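You operate a simulated robot arm through the tools that you are given. There is no shell and no other tool. Be economical: measure what you need, move in short steps, check, and stop when the job is done.

Carry out the task below with a simulated robot arm. There is one attempt and no reset: what you move stays moved.

JOB
Put the 45 bush from the top of the bogie bench on top of the blue pad base and the 46 bush on top of the grey bracket there.
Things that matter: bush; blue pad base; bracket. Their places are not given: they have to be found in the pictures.

Only the result counts: the job must be done as asked and must still hold three seconds after the hand-in. Knocking over, shifting, dropping, spilling or breaking anything else fails it.

ROBOT AND FRAMES
A 7-joint arm with a two-finger parallel gripper, fixed in place. Base frame: the origin is at the foot of the arm, x ahead of it, y to its left, z up; the work surface is at about z = 0. Readings come in cm, rad, newtons and seconds.
With the tool pointing down near the work surface it reaches from about 24 to 62 cm from the base axis. Its first joint turns from -1.152 to 1.152 rad. Payload 2.6 kg.
The tool frame sits at the grasp point between the pads (the TCP): z along the fingers, y along the line on which they close. The tips reach 3 cm beyond it. The gripper opens to 9.4 cm. The fingers are 2.8 cm wide and 1 cm thick; the gripper's body (5 by 9.6 cm) begins 5.5 cm behind the TCP.
Orientation is that of the tool frame in the base frame, as a unit quaternion [x, y, z, w]. With the fingers straight down and closing along the base's y, the tool's x points along the base's -x, its y along +y and its z along -z.

CONTROLS
- The arm moves only by the tool send_rows. Its argument "series" is a list of rows, each an object of numbers (a shift or turn left out is 0, a gripper value left out holds the last): "ax", "ay", "az": the turn, a rotation vector about the tool's x, y, z in degrees; "dx", "dy", "dz": the shift along the tool's x, y, z in cm; "claw": the opening, from 0 (shut) to 1 (fully open). In form: [{"ax": .., "ay": .., "az": .., "dx": .., "dy": .., "dz": .., "claw": ..}, ...]. A call has 1 to 12 rows; each row is the pose to reach, as a shift and turn from the pose commanded when the call began, along the tool's axes at that moment. A row lasts 0.2 s, in which the tool goes at most 5 cm and 0.15 rad; a call with a longer step from one row to the next is refused whole, and so is a gripper value outside its range. A pose out of reach is approached as far as the arm can. The call stops where the force on the tool passes 40 N (or 10 N more than at its start, if that is more) or the arm is blocked; 0.2 s more then pass. The fingers move at their own pace (about 7.2 cm/s each) and stop on an object; they squeeze with about 28 N. The grip force told is the motor's: it shows also when the fingers shut on nothing. Time passes only in rows, and 0.2 s behind the last, so rows that repeat a pose let the fingers close. The reply holds the time, the measured pose of the TCP, the force on the tool along the base axes, the opening and the grip force, in the units named above and with some noise, and new pictures: "pictures" is both (left out), scene, wrist or none.
- Cameras (640 x 400 px; columns grow to the right, rows downward): "scene" is fixed at [2.43, 43.21, 54.95]; the picture's right is [-0.83, -0.56, 0.00], its down [-0.39, 0.57, -0.72] and it looks along [0.40, -0.60, -0.69] (base axes); focal length 299 px, centre (320, 200). "wrist" rides on the gripper at [-3.7, 0, -5.8] in the tool frame; the picture's right is [0.00, -1.00, 0.00], its down [0.97, 0.00, -0.24] and it looks along [0.24, 0.00, 0.97] (tool axes); focal length 218 px, centre (320, 200).
- point_at(camera, pixels): for up to 12 pixels [column, row] of the newest picture of that camera ("zoom" is the newest enlarged one), the place [x, y, z] in the base frame of the surface seen there, good to about 0.2 cm. No time passes.
- zoom(camera, box): a new picture of the part [left, top, right, bottom] of that camera's present view, enlarged. No time passes.
- job_done(): hands the job in; it is judged then, once.

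Keep the steps short. Do not move on a guess: measure, check each grasp and each placing, and mend mistakes. In all there are 60 turns and 120 pictures (those below and enlarged ones count). Leave the gripper open and the arm clear of the work at the hand-in unless told otherwise, and finish with a single line.

The tools are called as a command line: name --argument value ..., lists and objects as JSON in quotes. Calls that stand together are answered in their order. send_rows: Moves the arm, as the interface text tells. Its arguments: {"type":"object","properties":{"series":{"type":"array","items":{"type":"object","properties":{"ax":{"type":"number"},"ay":{"type":"number"},"az":{"type":"number"},"dx":{"type":"number"},"dy":{"type":"number"},"dz":{"type":"number"},"claw":{"type":"number"}}}},"pictures":{"type":"string","enum":["both","scene","wrist","none"]}},"required":["series"]} The other tools are called the same way: point_at (camera, pixels) gives the place of the surface under pixels of a picture; zoom (camera, box) takes an enlarged picture of a part of a camera's view; job_done () hands the job in.

At the start:

```text
t: 0.0
tool_pos: [35.73, 6.87, 30.27]
tool_rot: [0.0, 1.0, 0.0, 0.0]
wrist_force: [-0.8, -0.2, -0.8]
grip_width: 9.42
grip_force: 0.1
```

scene: 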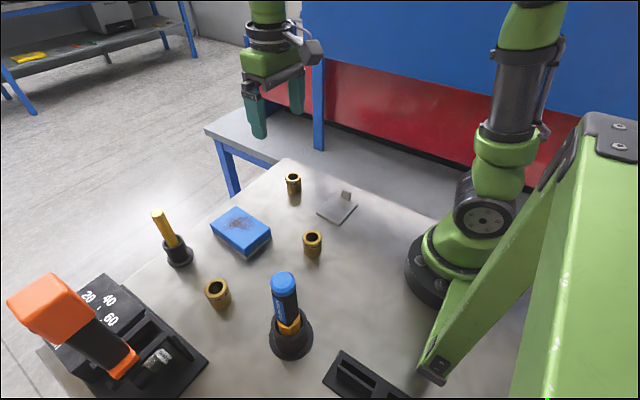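
wrist: 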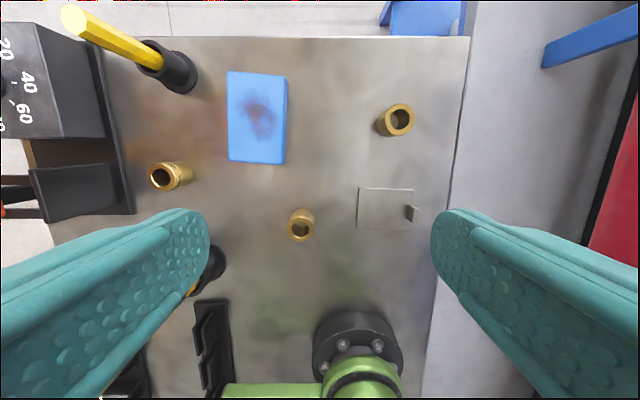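

I see three brass bushes, a blue pad base and a grey bracket. I need to read the numbers on the bushes, so I'll zoom in on them.

zoom --camera "scene" --box '[270, 160, 370, 270]'

zoom --camera "scene" --box '[190, 265, 250, 315]'

zoom --camera "wrist" --box '[130, 80, 430, 260]'

point_at --camera "wrist" --pixels '[[233, 78], [281, 78], [281, 158], [233, 158], [362, 192], [410, 192], [362, 225], [403, 226], [412, 213], [385, 210]]'

```text
3.64 times, centred on (320, 215) of scene
```

zoom: 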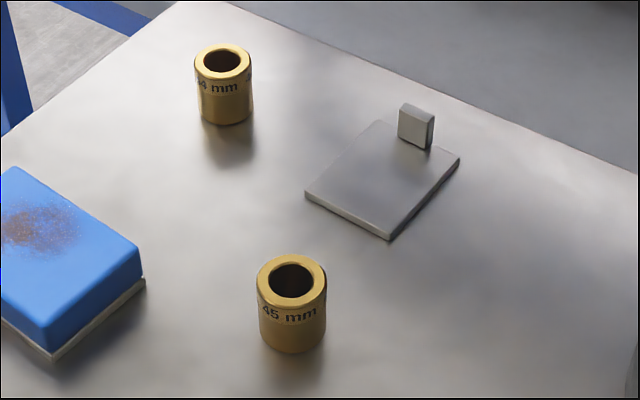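

```text
8.00 times, centred on (220, 290) of scene
```

zoom: 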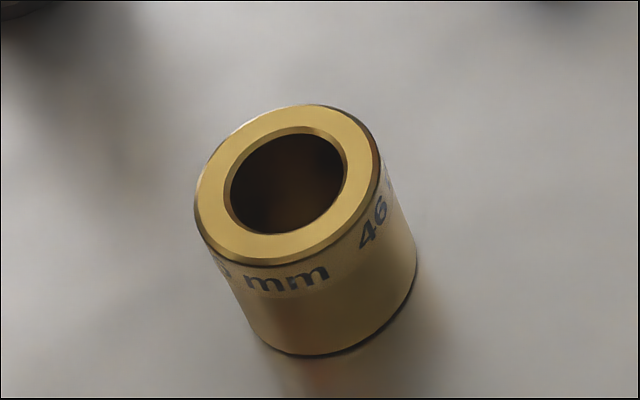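

```text
2.13 times, centred on (280, 170) of wrist
```

zoom: 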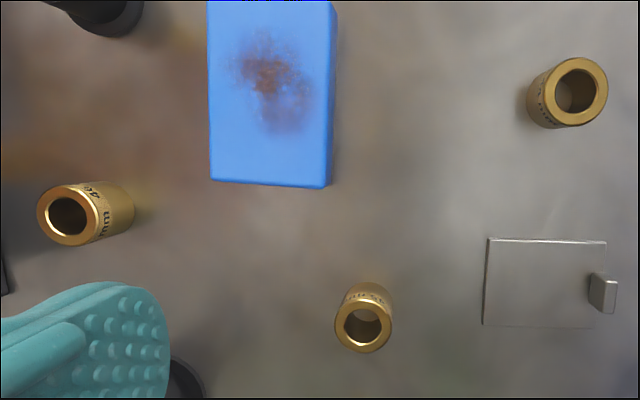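

```text
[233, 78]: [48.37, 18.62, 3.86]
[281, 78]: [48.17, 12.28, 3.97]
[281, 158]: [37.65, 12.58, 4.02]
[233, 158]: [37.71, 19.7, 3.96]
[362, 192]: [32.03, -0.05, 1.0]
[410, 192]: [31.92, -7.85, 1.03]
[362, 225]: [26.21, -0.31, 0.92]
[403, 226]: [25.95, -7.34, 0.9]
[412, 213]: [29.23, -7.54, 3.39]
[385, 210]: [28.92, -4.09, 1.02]
```

The 45 bush is the one nearest the middle (wrist 300,225). The 46 bush is on the left (wrist 165,175), and the third is a 44. Next I'll measure both bushes.

point_at --camera "wrist" --pixels '[[289, 230], [313, 230], [301, 218], [301, 240], [301, 229], [152, 177], [174, 177], [161, 166], [161, 191], [161, 178], [301, 211]]'

point_at --camera "scene" --pixels '[[303, 237], [321, 237], [312, 231], [312, 243], [313, 256], [206, 290], [227, 287], [214, 279], [218, 297], [224, 308], [345, 195], [347, 199]]'

```text
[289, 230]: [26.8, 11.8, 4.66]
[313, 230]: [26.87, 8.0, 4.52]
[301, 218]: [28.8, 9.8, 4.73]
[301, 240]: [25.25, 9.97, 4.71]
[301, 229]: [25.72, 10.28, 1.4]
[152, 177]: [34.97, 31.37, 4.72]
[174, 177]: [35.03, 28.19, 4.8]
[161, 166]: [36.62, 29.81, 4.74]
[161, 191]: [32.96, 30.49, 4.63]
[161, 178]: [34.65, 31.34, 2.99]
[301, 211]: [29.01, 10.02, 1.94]
```

```text
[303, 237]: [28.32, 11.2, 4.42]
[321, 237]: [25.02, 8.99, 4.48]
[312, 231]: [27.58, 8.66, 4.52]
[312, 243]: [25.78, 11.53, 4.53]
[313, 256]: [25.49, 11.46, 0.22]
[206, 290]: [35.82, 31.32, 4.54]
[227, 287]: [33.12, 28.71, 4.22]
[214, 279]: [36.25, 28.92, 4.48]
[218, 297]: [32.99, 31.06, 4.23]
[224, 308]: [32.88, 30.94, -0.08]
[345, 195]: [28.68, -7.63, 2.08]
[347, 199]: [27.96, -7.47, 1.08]
```

Bush 45's axis is near (27.0, 10.0) with its top at 4.6. Bush 46's is near (34.7, 30.0). Next I'll measure the tall neighbours so the gripper can stay clear of them.

point_at --camera "scene" --pixels '[[283, 283], [284, 320], [290, 345], [310, 335], [160, 218], [180, 255], [45, 295], [85, 295], [120, 345], [135, 365], [170, 335], [205, 360]]'

point_at --camera "wrist" --pixels '[[133, 212], [130, 160], [75, 20], [100, 120], [50, 190], [115, 200], [215, 265], [215, 310], [225, 395], [395, 120]]'

```text
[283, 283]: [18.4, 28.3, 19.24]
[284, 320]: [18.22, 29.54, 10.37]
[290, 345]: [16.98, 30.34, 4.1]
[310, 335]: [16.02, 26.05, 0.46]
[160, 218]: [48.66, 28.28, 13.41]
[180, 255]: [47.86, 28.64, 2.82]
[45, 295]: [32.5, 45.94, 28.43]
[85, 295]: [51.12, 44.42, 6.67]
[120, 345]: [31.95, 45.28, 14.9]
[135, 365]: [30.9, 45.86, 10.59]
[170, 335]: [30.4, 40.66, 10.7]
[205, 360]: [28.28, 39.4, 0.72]
```

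```text
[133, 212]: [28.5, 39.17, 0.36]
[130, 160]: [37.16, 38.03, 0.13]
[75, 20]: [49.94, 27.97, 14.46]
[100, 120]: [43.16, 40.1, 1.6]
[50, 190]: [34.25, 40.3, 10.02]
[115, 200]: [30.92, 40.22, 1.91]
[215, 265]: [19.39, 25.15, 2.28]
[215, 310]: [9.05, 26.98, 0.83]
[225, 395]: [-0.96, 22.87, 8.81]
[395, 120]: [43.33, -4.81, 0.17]
```

Nothing tall stands near bush 45, and the blue driver is at (18, 29). I'll move above bush 45 with the claw open, at z=15.

send_rows --series '[{"dx": 2.2, "dy": 0.8, "dz": 3.8, "claw": 1}, {"dx": 4.4, "dy": 1.6, "dz": 7.6}, {"dx": 6.6, "dy": 2.4, "dz": 11.4}, {"dx": 8.73, "dy": 3.1, "dz": 15.2}, {"dx": 8.73, "dy": 3.1, "dz": 15.2}]'

```text
t: 1.2
tool_pos: [27.21, 9.99, 15.35]
tool_rot: [0.0, 1.0, 0.0, 0.0]
wrist_force: [0.2, 0.4, 0.6]
grip_width: 9.38
grip_force: 0.0
```

scene: 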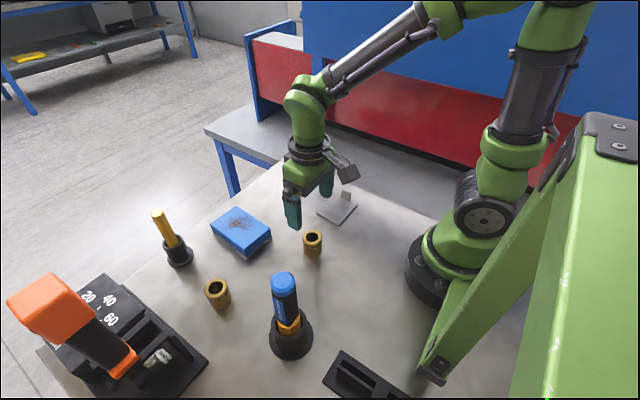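
wrist: 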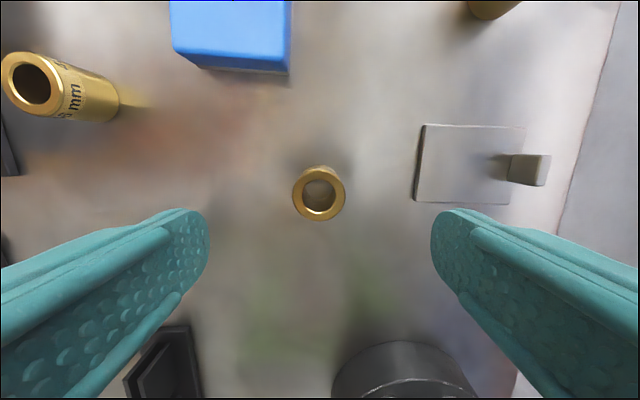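

I'll refine the bush rim and the bracket and pad geometry from this closer view.

point_at --camera "wrist" --pixels '[[294, 193], [343, 193], [318, 172], [318, 218], [424, 127], [522, 128], [416, 199], [506, 203], [512, 168], [530, 158], [548, 158], [470, 165]]'

```text
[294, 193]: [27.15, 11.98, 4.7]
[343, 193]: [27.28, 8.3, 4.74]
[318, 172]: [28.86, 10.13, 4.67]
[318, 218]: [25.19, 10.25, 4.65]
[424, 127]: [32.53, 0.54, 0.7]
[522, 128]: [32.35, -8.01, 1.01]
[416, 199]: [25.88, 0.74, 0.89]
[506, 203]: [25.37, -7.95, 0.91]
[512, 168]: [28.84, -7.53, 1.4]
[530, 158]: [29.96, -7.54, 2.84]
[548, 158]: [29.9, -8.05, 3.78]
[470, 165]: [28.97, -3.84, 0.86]
```

The bush axis is at (27.05, 10.1). I'll go down to z≈3.8, which puts the fingertips about 0.8 above the bench, and then close.

send_rows --series '[{"dy": 0.1, "dz": 3.5}, {"dy": 0.1, "dz": 7}, {"dy": 0.1, "dz": 9.5}, {"dy": 0.1, "dz": 11.2}, {"dy": 0.1, "dz": 11.2}, {"dy": 0.1, "dz": 11.2, "claw": 0}, {"dy": 0.1, "dz": 11.2, "claw": 0}, {"dy": 0.1, "dz": 11.2, "claw": 0}, {"dy": 0.1, "dz": 11.2, "claw": 0}]'

```text
t: 3.2
tool_pos: [27.27, 10.01, 3.91]
tool_rot: [-0.001, 1.0, 0.0, 0.0]
wrist_force: [0.1, 0.2, -0.8]
grip_width: 4.09
grip_force: 27.9
```

scene: 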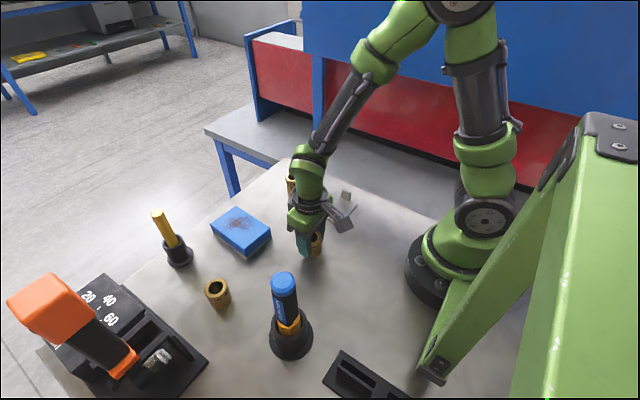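
wrist: 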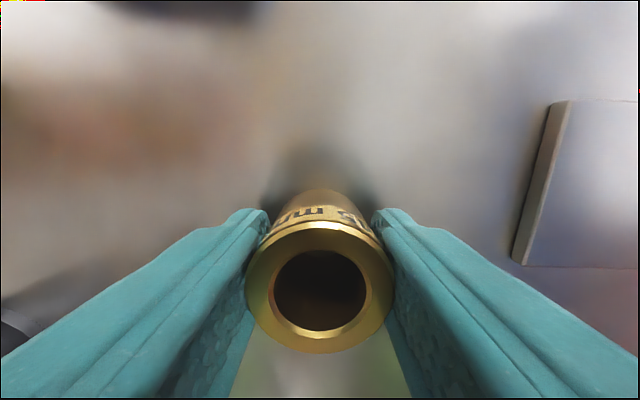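

The grip is firm at 4.09 cm and 28 N. I'll lift 11 cm straight up.

send_rows --series '[{"dz": -2, "claw": 0}, {"dz": -5}, {"dz": -8}, {"dz": -11}, {"dz": -11}]'

point_at --camera "scene" --pixels '[[238, 210], [268, 234], [243, 250], [214, 224], [240, 229], [255, 237], [225, 226]]'

```text
t: 4.4
tool_pos: [27.07, 10.01, 14.89]
tool_rot: [0.0, 1.0, 0.0, 0.0]
wrist_force: [0.1, -0.2, -1.1]
grip_width: 4.11
grip_force: 27.8
```

scene: 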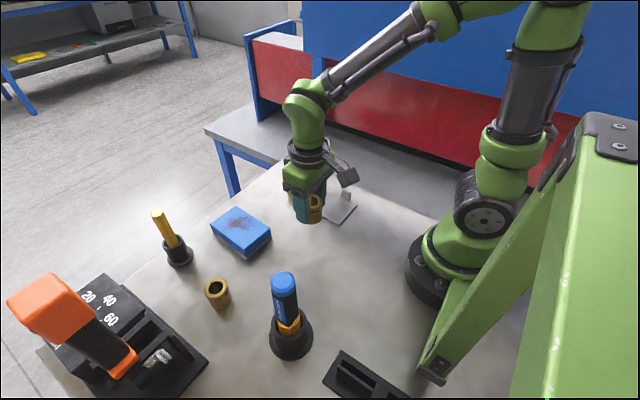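
wrist: 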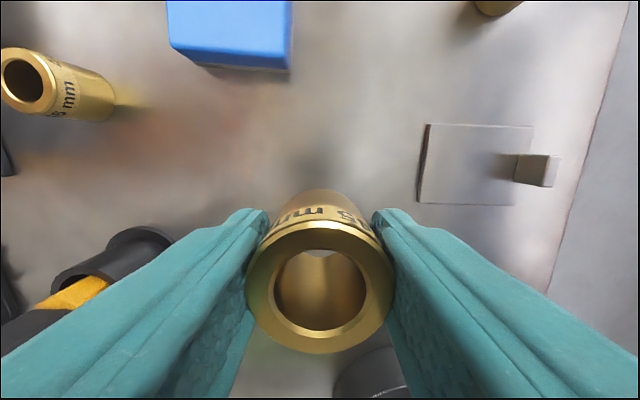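

```text
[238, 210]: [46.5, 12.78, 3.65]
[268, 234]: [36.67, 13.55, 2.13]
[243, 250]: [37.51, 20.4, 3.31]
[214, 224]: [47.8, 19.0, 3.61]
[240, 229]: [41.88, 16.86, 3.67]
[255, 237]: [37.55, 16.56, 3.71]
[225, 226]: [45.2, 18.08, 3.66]
```

The bush came up with the gripper. The pad centre is about (42.7, 16.1) with its top near 3.8. I'll carry the bush over it at the same height.

send_rows --series '[{"dx": -2.5, "dy": 1}, {"dx": -5.8, "dy": 2.3}, {"dx": -9.2, "dy": 3.6}, {"dx": -12.6, "dy": 4.9}, {"dx": -14.8, "dy": 5.7}, {"dx": -15.6, "dy": 6.05}, {"dx": -15.6, "dy": 6.05}]'

```text
t: 6.0
tool_pos: [42.71, 16.09, 14.97]
tool_rot: [-0.001, 1.0, 0.0, -0.001]
wrist_force: [-0.2, 0.6, -1.7]
grip_width: 4.1
grip_force: 28.1
```

scene: 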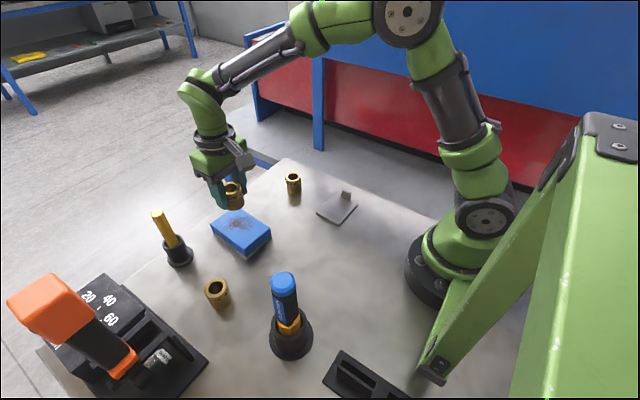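
wrist: 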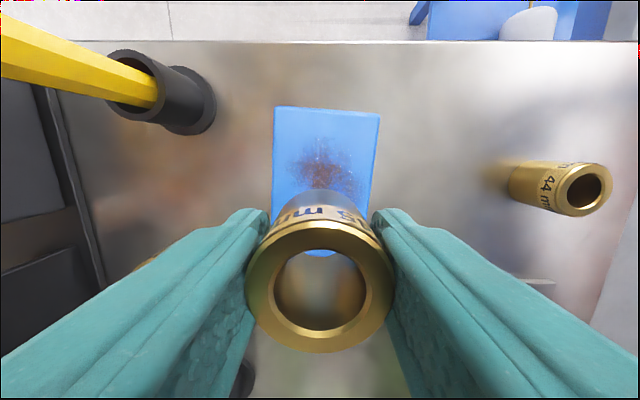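

I'll check the pad's extents from here.

point_at --camera "wrist" --pixels '[[278, 110], [376, 116], [275, 190], [371, 190], [325, 150], [322, 253]]'

send_rows --series '[{"dz": 2}, {"dz": 4}, {"dz": 5.5}, {"dz": 6}, {"dz": 6}]'

```text
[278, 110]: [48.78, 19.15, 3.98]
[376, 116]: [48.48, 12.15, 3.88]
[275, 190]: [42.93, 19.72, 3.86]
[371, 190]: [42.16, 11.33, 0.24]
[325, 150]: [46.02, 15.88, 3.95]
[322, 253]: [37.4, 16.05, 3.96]
```

```text
t: 7.2
tool_pos: [42.64, 16.49, 8.69]
tool_rot: [0.0, 1.0, 0.0, 0.0]
wrist_force: [-0.4, 0.4, -0.6]
grip_width: 4.09
grip_force: 28.2
```

scene: 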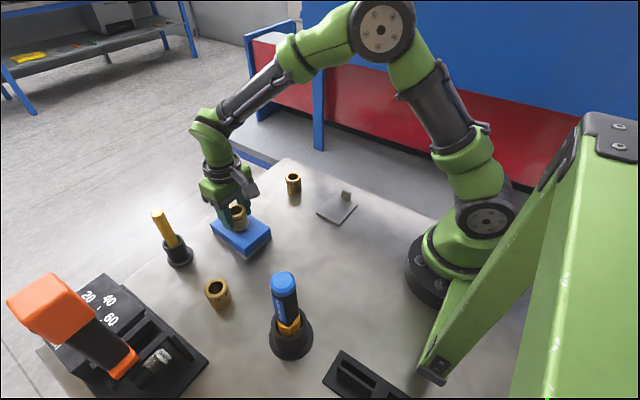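
wrist: 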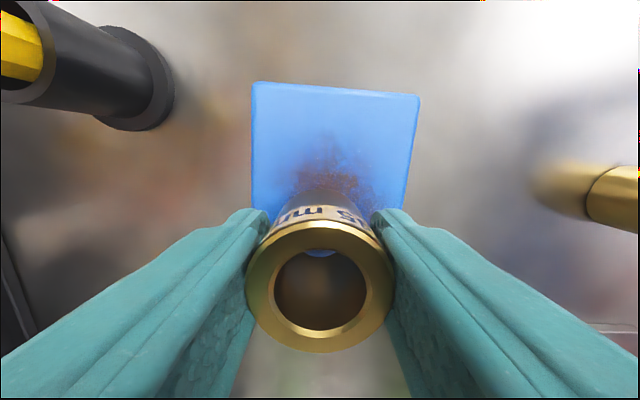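

The bush bottom is about 0.9 above the pad top (3.9). I'll lower it in small steps and watch the force.

send_rows --series '[{"dz": 0.3}, {"dz": 0.55}, {"dz": 0.75}, {"dz": 0.75}]' --pictures "none"

```text
t: 8.2
tool_pos: [42.68, 16.12, 8.12]
tool_rot: [0.0, 1.0, 0.0, 0.001]
wrist_force: [-0.4, -0.9, -1.1]
grip_width: 4.07
grip_force: 28.1
```

send_rows --series '[{"dz": 0.1}, {"dz": 0.2}, {"dz": 0.25}, {"dz": 0.25}]' --pictures "scene"

zoom --camera "scene" --box '[200, 190, 280, 265]'

```text
t: 9.2
tool_pos: [42.83, 16.22, 7.93]
tool_rot: [0.001, 1.0, -0.001, 0.0]
wrist_force: [-0.2, 0.5, -1.3]
grip_width: 4.08
grip_force: 28.0
```

scene: 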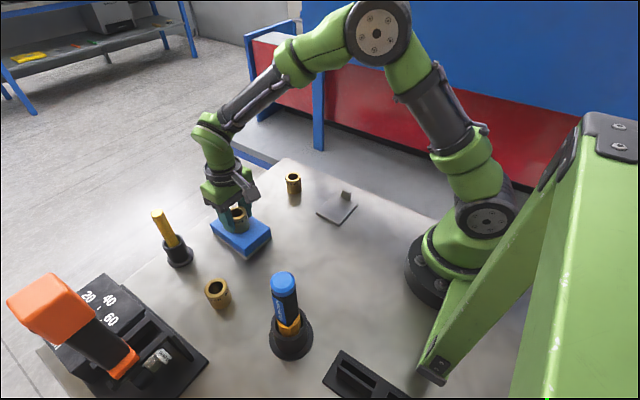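

```text
5.33 times, centred on (240, 228) of scene
```

zoom: 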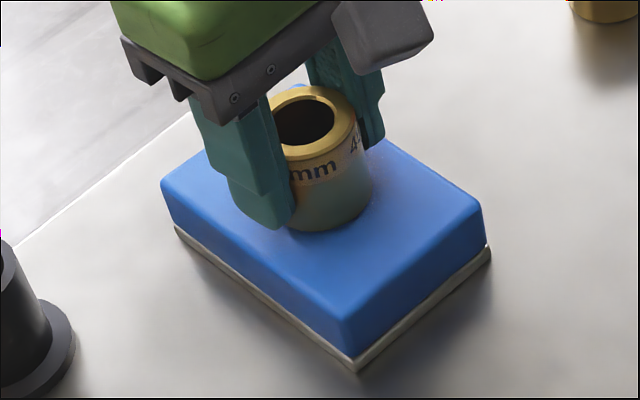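

No contact force yet, though the bush is nearly touching. I'll continue down in 0.08 steps.

send_rows --series '[{"dz": 0.08}, {"dz": 0.12}, {"dz": 0.12}]' --pictures "none"

```text
t: 10.0
tool_pos: [42.6, 16.32, 7.69]
tool_rot: [0.0, 1.0, 0.0, -0.001]
wrist_force: [-0.2, 0.5, -1.7]
grip_width: 4.1
grip_force: 27.8
```

send_rows --series '[{"dz": 0.08}, {"dz": 0.12}, {"dz": 0.12}]' --pictures "none"

```text
t: 10.8
tool_pos: [42.7, 16.26, 7.78]
tool_rot: [0.0, 1.0, 0.0, 0.0]
wrist_force: [-5.8, -1.7, 12.9]
grip_width: 4.08
grip_force: 27.9
```

There's 13 N of contact, so the bush is seated. I'll open the claw, then rise.

send_rows --series '[{"claw": 0.6}, {"claw": 0.8}, {"claw": 0.8}, {"dz": -2}, {"dz": -5}, {"dz": -8.5}, {"dz": -11}, {"dz": -11, "claw": 1}]'

zoom --camera "scene" --box '[200, 190, 280, 265]'

```text
t: 12.6
tool_pos: [42.68, 16.1, 18.68]
tool_rot: [0.0, 1.0, 0.0, 0.0]
wrist_force: [0.4, 0.2, 0.2]
grip_width: 9.41
grip_force: 0.1
```

scene: 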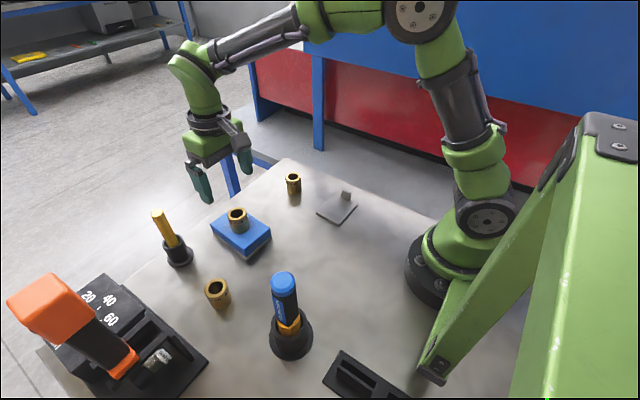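
wrist: 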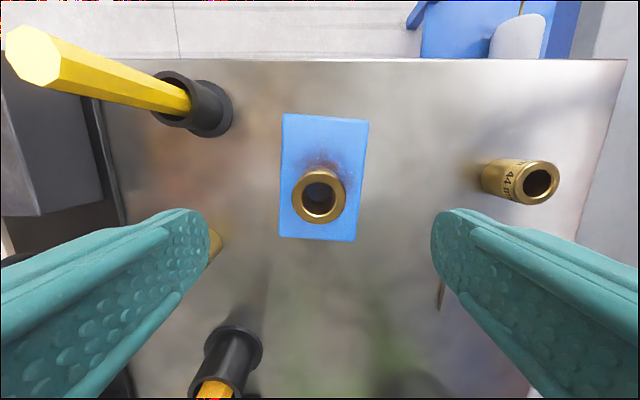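

```text
5.33 times, centred on (240, 228) of scene
```

zoom: 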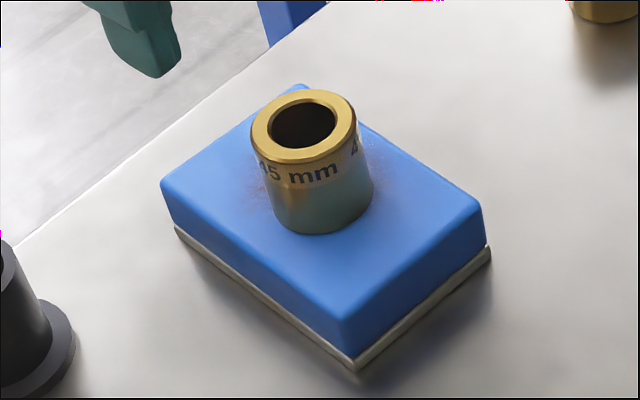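

Bush 45 stands upright on the pad. Next I'll go above bush 46 at (34.7, 30.0), staying at this height.

send_rows --series '[{"dx": 1.6, "dy": 2.8}, {"dx": 3.5, "dy": 6.2}, {"dx": 5.4, "dy": 9.5}, {"dx": 7.1, "dy": 12.4}, {"dx": 7.95, "dy": 13.85}, {"dx": 7.95, "dy": 13.85}]'

```text
t: 14.0
tool_pos: [34.58, 30.11, 18.56]
tool_rot: [0.0, 1.0, 0.0, 0.0]
wrist_force: [-0.7, 0.6, 0.3]
grip_width: 9.4
grip_force: 0.1
```

scene: 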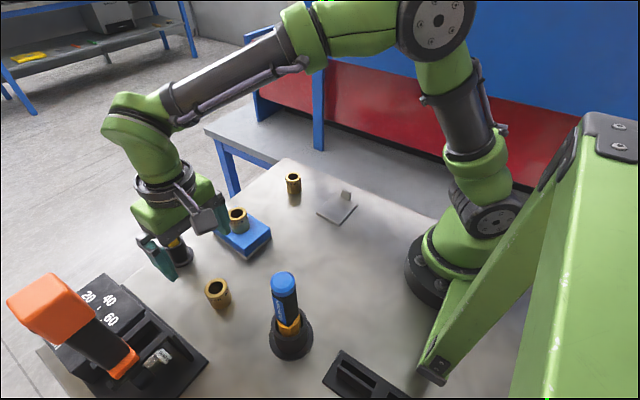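
wrist: 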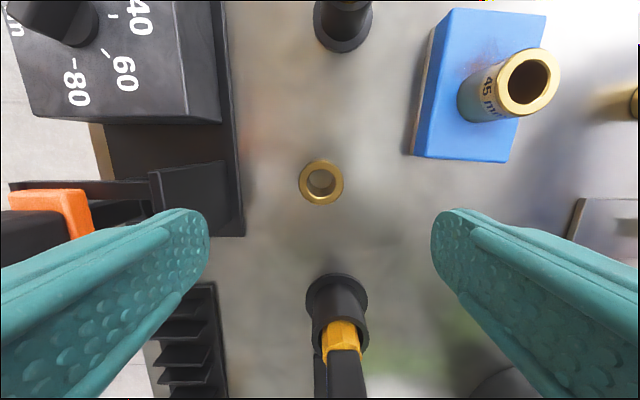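

point_at --camera "wrist" --pixels '[[301, 182], [342, 182], [321, 163], [321, 202], [240, 180], [225, 190], [190, 165], [240, 232]]'

```text
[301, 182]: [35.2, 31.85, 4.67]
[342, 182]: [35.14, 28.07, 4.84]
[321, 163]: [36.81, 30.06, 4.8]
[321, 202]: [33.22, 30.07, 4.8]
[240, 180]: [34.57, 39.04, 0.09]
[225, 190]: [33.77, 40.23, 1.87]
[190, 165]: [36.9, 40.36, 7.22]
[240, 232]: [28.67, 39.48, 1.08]
```

The axis of bush 46 is (35.0, 30.0). The nearest panel wall is at y≈39–40, so the open fingers clear it. I'll descend and close.

send_rows --series '[{"dx": -0.35, "dz": 3.5}, {"dx": -0.35, "dz": 7.5}, {"dx": -0.35, "dz": 11}, {"dx": -0.35, "dz": 13.5}, {"dx": -0.35, "dz": 14.75}, {"dx": -0.35, "dz": 14.75}, {"dx": -0.35, "dz": 14.75, "claw": 0}, {"dx": -0.35, "dz": 14.75}, {"dx": -0.35, "dz": 14.75}, {"dx": -0.35, "dz": 14.75}]'

```text
t: 16.2
tool_pos: [35.04, 29.87, 3.88]
tool_rot: [0.0, 1.0, 0.0, 0.001]
wrist_force: [0.4, -0.7, 0.8]
grip_width: 4.12
grip_force: 28.0
```

scene: 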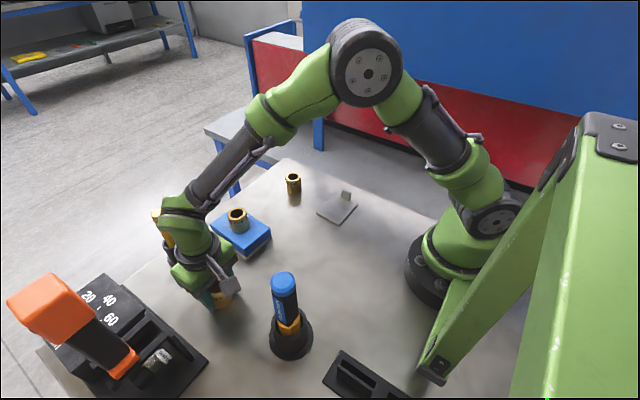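
wrist: 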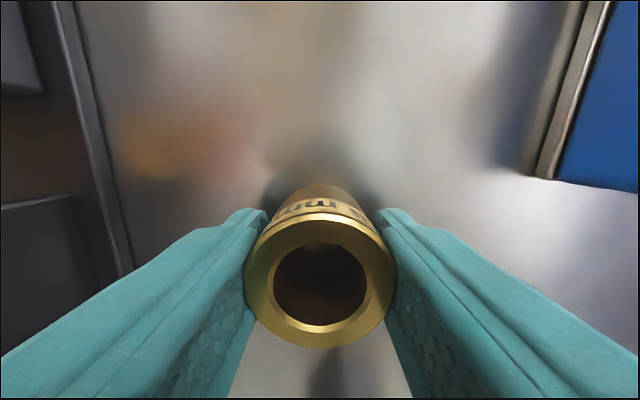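

The grip is firm at 4.12 cm. I'll lift 16 cm.

send_rows --series '[{"dz": -2}, {"dz": -5.5}, {"dz": -9.5}, {"dz": -13.5}, {"dz": -16.5}, {"dz": -16.5}]'

zoom --camera "scene" --box '[120, 170, 360, 320]'

```text
t: 17.6
tool_pos: [35.01, 30.06, 20.68]
tool_rot: [0.0, 1.0, 0.0, 0.0]
wrist_force: [0.1, 1.0, -0.9]
grip_width: 4.15
grip_force: 28.0
```

scene: 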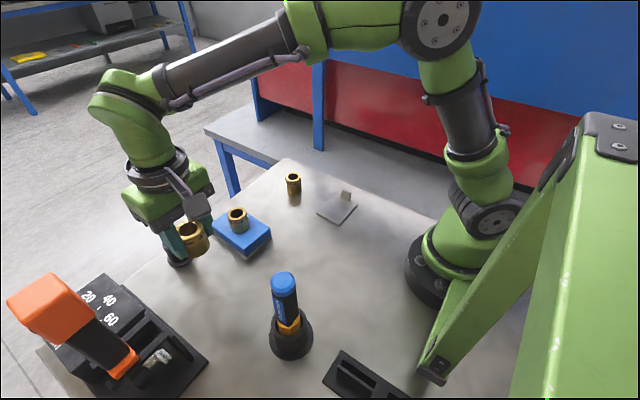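
wrist: 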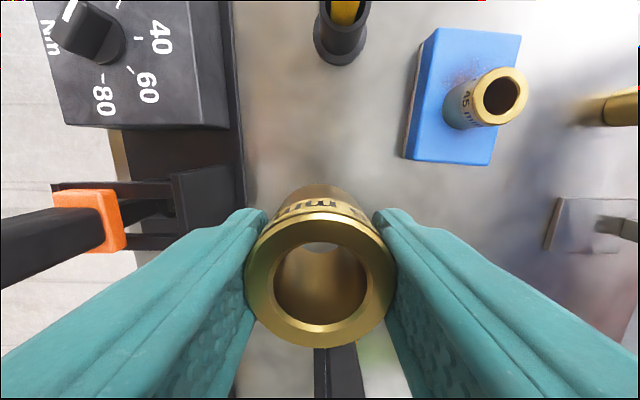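

```text
2.67 times, centred on (240, 245) of scene
```

zoom: 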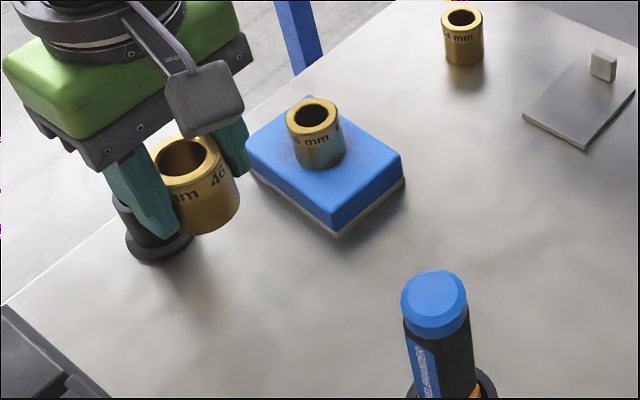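

Bush 46 is held and bush 45 is still in place. Next I'll carry it to above the bracket at about (29, -3.8) and z≈20.7.

send_rows --series '[{"dx": 0.4, "dy": -2}, {"dx": 1, "dy": -6}, {"dx": 1.7, "dy": -10}, {"dx": 2.4, "dy": -14}, {"dx": 3.1, "dy": -18}, {"dx": 3.8, "dy": -22}, {"dx": 4.5, "dy": -26}, {"dx": 5.2, "dy": -30}, {"dx": 5.8, "dy": -32.8}, {"dx": 6, "dy": -33.8}, {"dx": 6, "dy": -33.8}]'

```text
t: 20.0
tool_pos: [28.99, -3.84, 20.49]
tool_rot: [-0.001, 1.0, 0.001, 0.0]
wrist_force: [-0.4, -0.1, -0.3]
grip_width: 4.15
grip_force: 27.6
```

scene: 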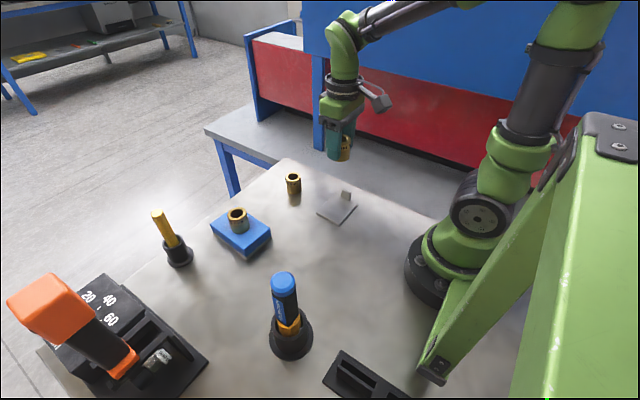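
wrist: 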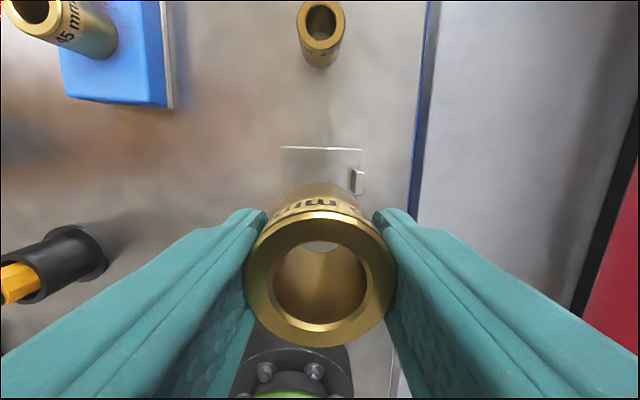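

Now I'll turn the tool −90° about its axis so the fingers close along x and stay away from the upright tab.

send_rows --series '[{"az": -8}, {"az": -16}, {"az": -24}, {"az": -32}, {"az": -40}, {"az": -48}, {"az": -56}, {"az": -64}, {"az": -72}, {"az": -80}, {"az": -88}, {"az": -90}]'

zoom --camera "scene" --box '[300, 110, 400, 230]'

point_at --camera "scene" --pixels '[[318, 211], [339, 223], [356, 207], [335, 192], [344, 193], [350, 193], [345, 200]]'

```text
t: 22.6
tool_pos: [29.19, -3.65, 20.49]
tool_rot: [0.707, -0.707, 0.0, 0.0]
wrist_force: [0.5, -0.8, -1.1]
grip_width: 4.14
grip_force: 28.1
```

scene: 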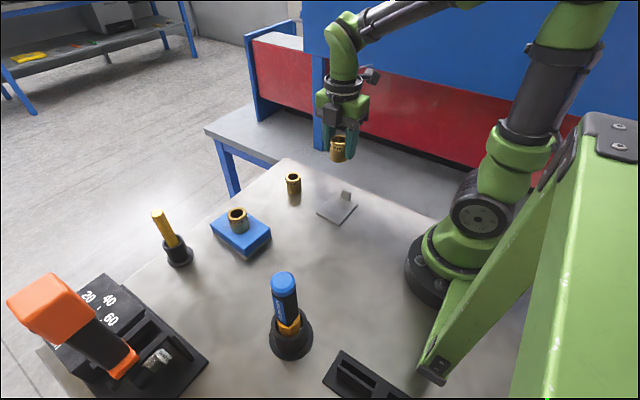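
wrist: 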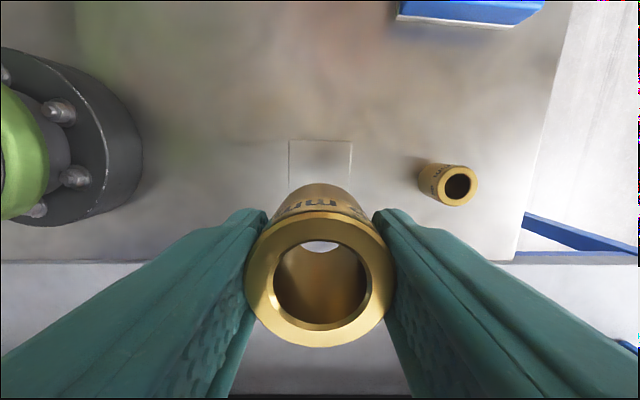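

```text
3.33 times, centred on (350, 170) of scene
```

zoom: 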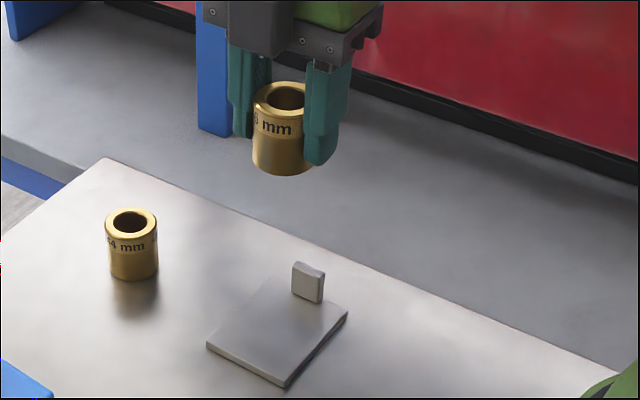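

```text
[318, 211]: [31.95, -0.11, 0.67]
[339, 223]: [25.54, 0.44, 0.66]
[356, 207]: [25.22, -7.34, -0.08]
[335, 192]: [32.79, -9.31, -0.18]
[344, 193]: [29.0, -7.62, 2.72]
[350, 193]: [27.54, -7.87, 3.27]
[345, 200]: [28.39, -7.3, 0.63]
```

The turn worked. The plate spans x 25.6–32.3 and y 0.3 to −8, with the tab at y≈−7.6. I'll aim for (29, −3.5) and descend to just above it.

send_rows --series '[{"dx": -0.3, "dz": 2.5}, {"dx": -0.3, "dz": 6}, {"dx": -0.3, "dz": 9.5}, {"dx": -0.3, "dz": 12.5}, {"dx": -0.3, "dz": 14}, {"dx": -0.3, "dz": 14.7}, {"dx": -0.3, "dz": 14.7}]'

zoom --camera "scene" --box '[300, 150, 390, 230]'

```text
t: 24.2
tool_pos: [28.93, -3.33, 5.57]
tool_rot: [0.707, -0.707, 0.0, 0.0]
wrist_force: [-0.3, -0.6, -0.9]
grip_width: 4.19
grip_force: 28.2
```

scene: 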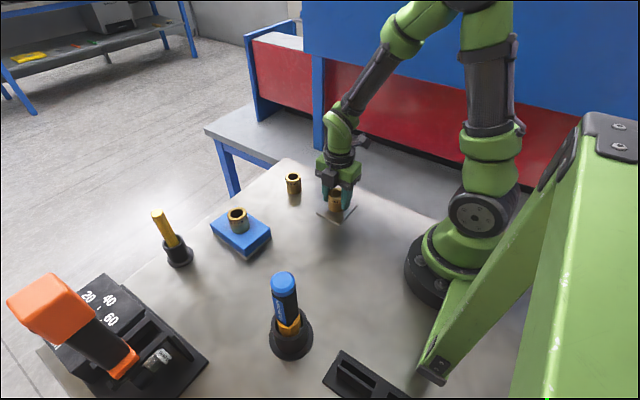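
wrist: 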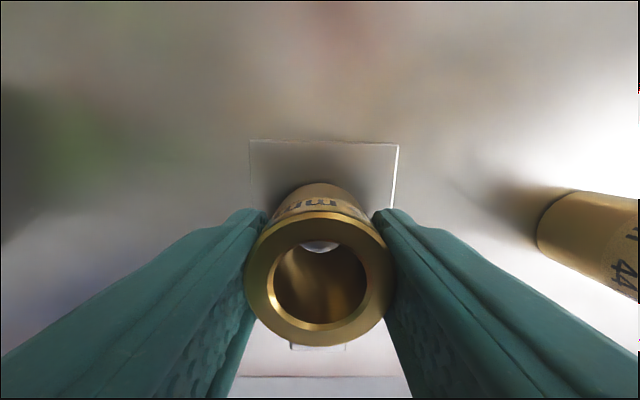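

```text
5.00 times, centred on (345, 190) of scene
```

zoom: 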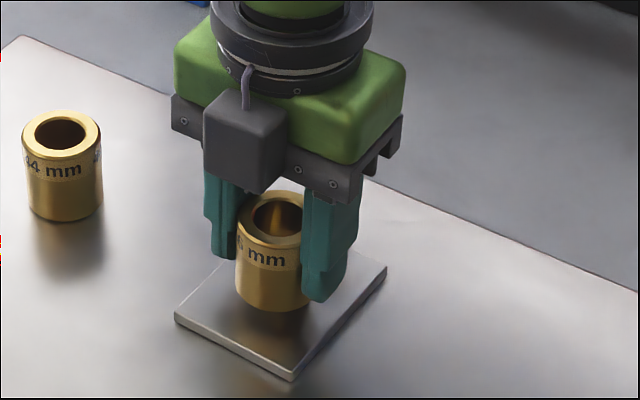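

The bush is centred over the plate and about 0.9 above it. I'll lower it gently.

send_rows --series '[{"dz": 0.25}, {"dz": 0.5}, {"dz": 0.7}, {"dz": 0.7}]' --pictures "none"

send_rows --series '[{"dz": 0.08}, {"dz": 0.12}, {"dz": 0.12}]' --pictures "none"

```text
t: 25.2
tool_pos: [28.93, -3.33, 4.95]
tool_rot: [-0.707, 0.707, 0.0, 0.0]
wrist_force: [0.6, 0.4, -1.2]
grip_width: 4.13
grip_force: 27.6
```

```text
t: 26.0
tool_pos: [29.14, -3.31, 4.77]
tool_rot: [-0.706, 0.708, 0.0, 0.001]
wrist_force: [-1.4, 0.2, -0.5]
grip_width: 4.13
grip_force: 28.1
```

No contact yet, so I'll go another 0.1.

send_rows --series '[{"dz": 0.06}, {"dz": 0.1}, {"dz": 0.1}]' --pictures "none"

```text
t: 26.8
tool_pos: [29.04, -3.43, 4.79]
tool_rot: [0.707, -0.707, 0.0, 0.0]
wrist_force: [-0.4, 0.2, -0.1]
grip_width: 4.12
grip_force: 28.0
```

send_rows --series '[{"dz": 0.06}, {"dz": 0.1}, {"dz": 0.1}]' --pictures "scene"

```text
t: 27.6
tool_pos: [29.09, -3.49, 4.74]
tool_rot: [-0.707, 0.707, 0.0, 0.001]
wrist_force: [0.4, -0.2, 6.3]
grip_width: 4.14
grip_force: 28.2
```

scene: 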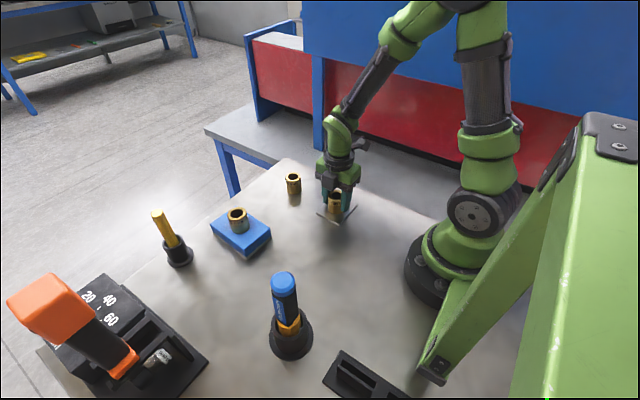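

There's a contact force of about 6 N, so the bush is seated. I'll open the claw and rise.

send_rows --series '[{"claw": 0.6}, {"claw": 0.8}, {"claw": 0.8}, {"dz": -2}, {"dz": -5}, {"dz": -9}, {"dz": -13}, {"dz": -16}, {"dz": -16, "claw": 1}, {"dz": -16, "claw": 1}]'

zoom --camera "scene" --box '[200, 160, 370, 270]'

```text
t: 29.8
tool_pos: [28.86, -3.48, 20.53]
tool_rot: [-0.707, 0.707, 0.001, 0.0]
wrist_force: [0.8, 0.5, -0.3]
grip_width: 9.4
grip_force: 0.0
```

scene: 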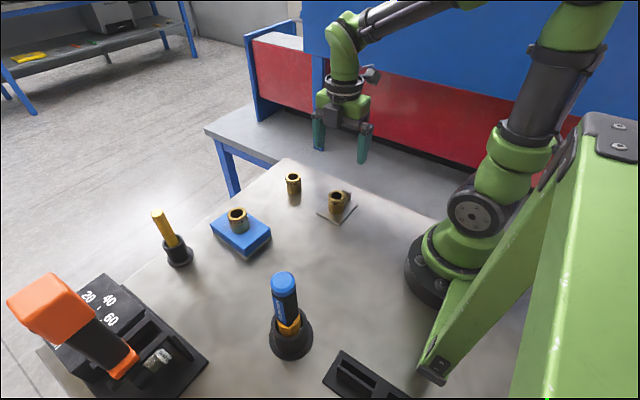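
wrist: 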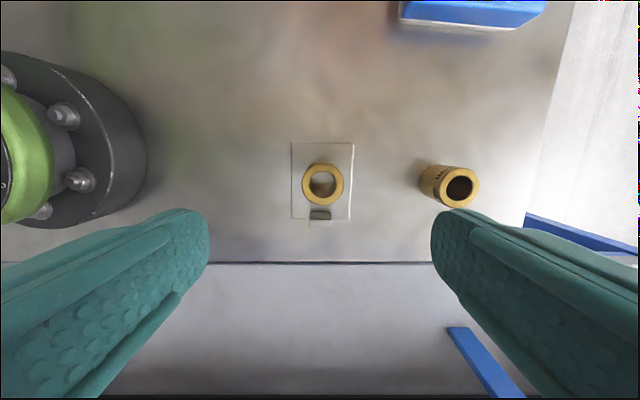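

```text
3.64 times, centred on (285, 215) of scene
```

zoom: 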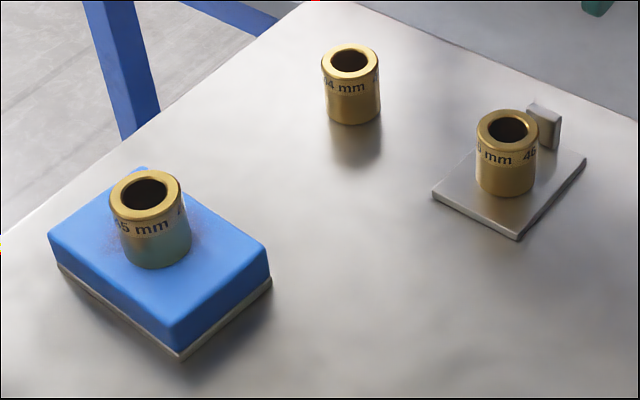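

Both bushes stand upright in their places, bush 44 hasn't moved, and the gripper is open and clear. I'm handing in.

job_done

```text
The job is handed in.
```

The 45 bush is on the blue pad base and the 46 bush is on the grey bracket, both upright at my last check before the hand-in.
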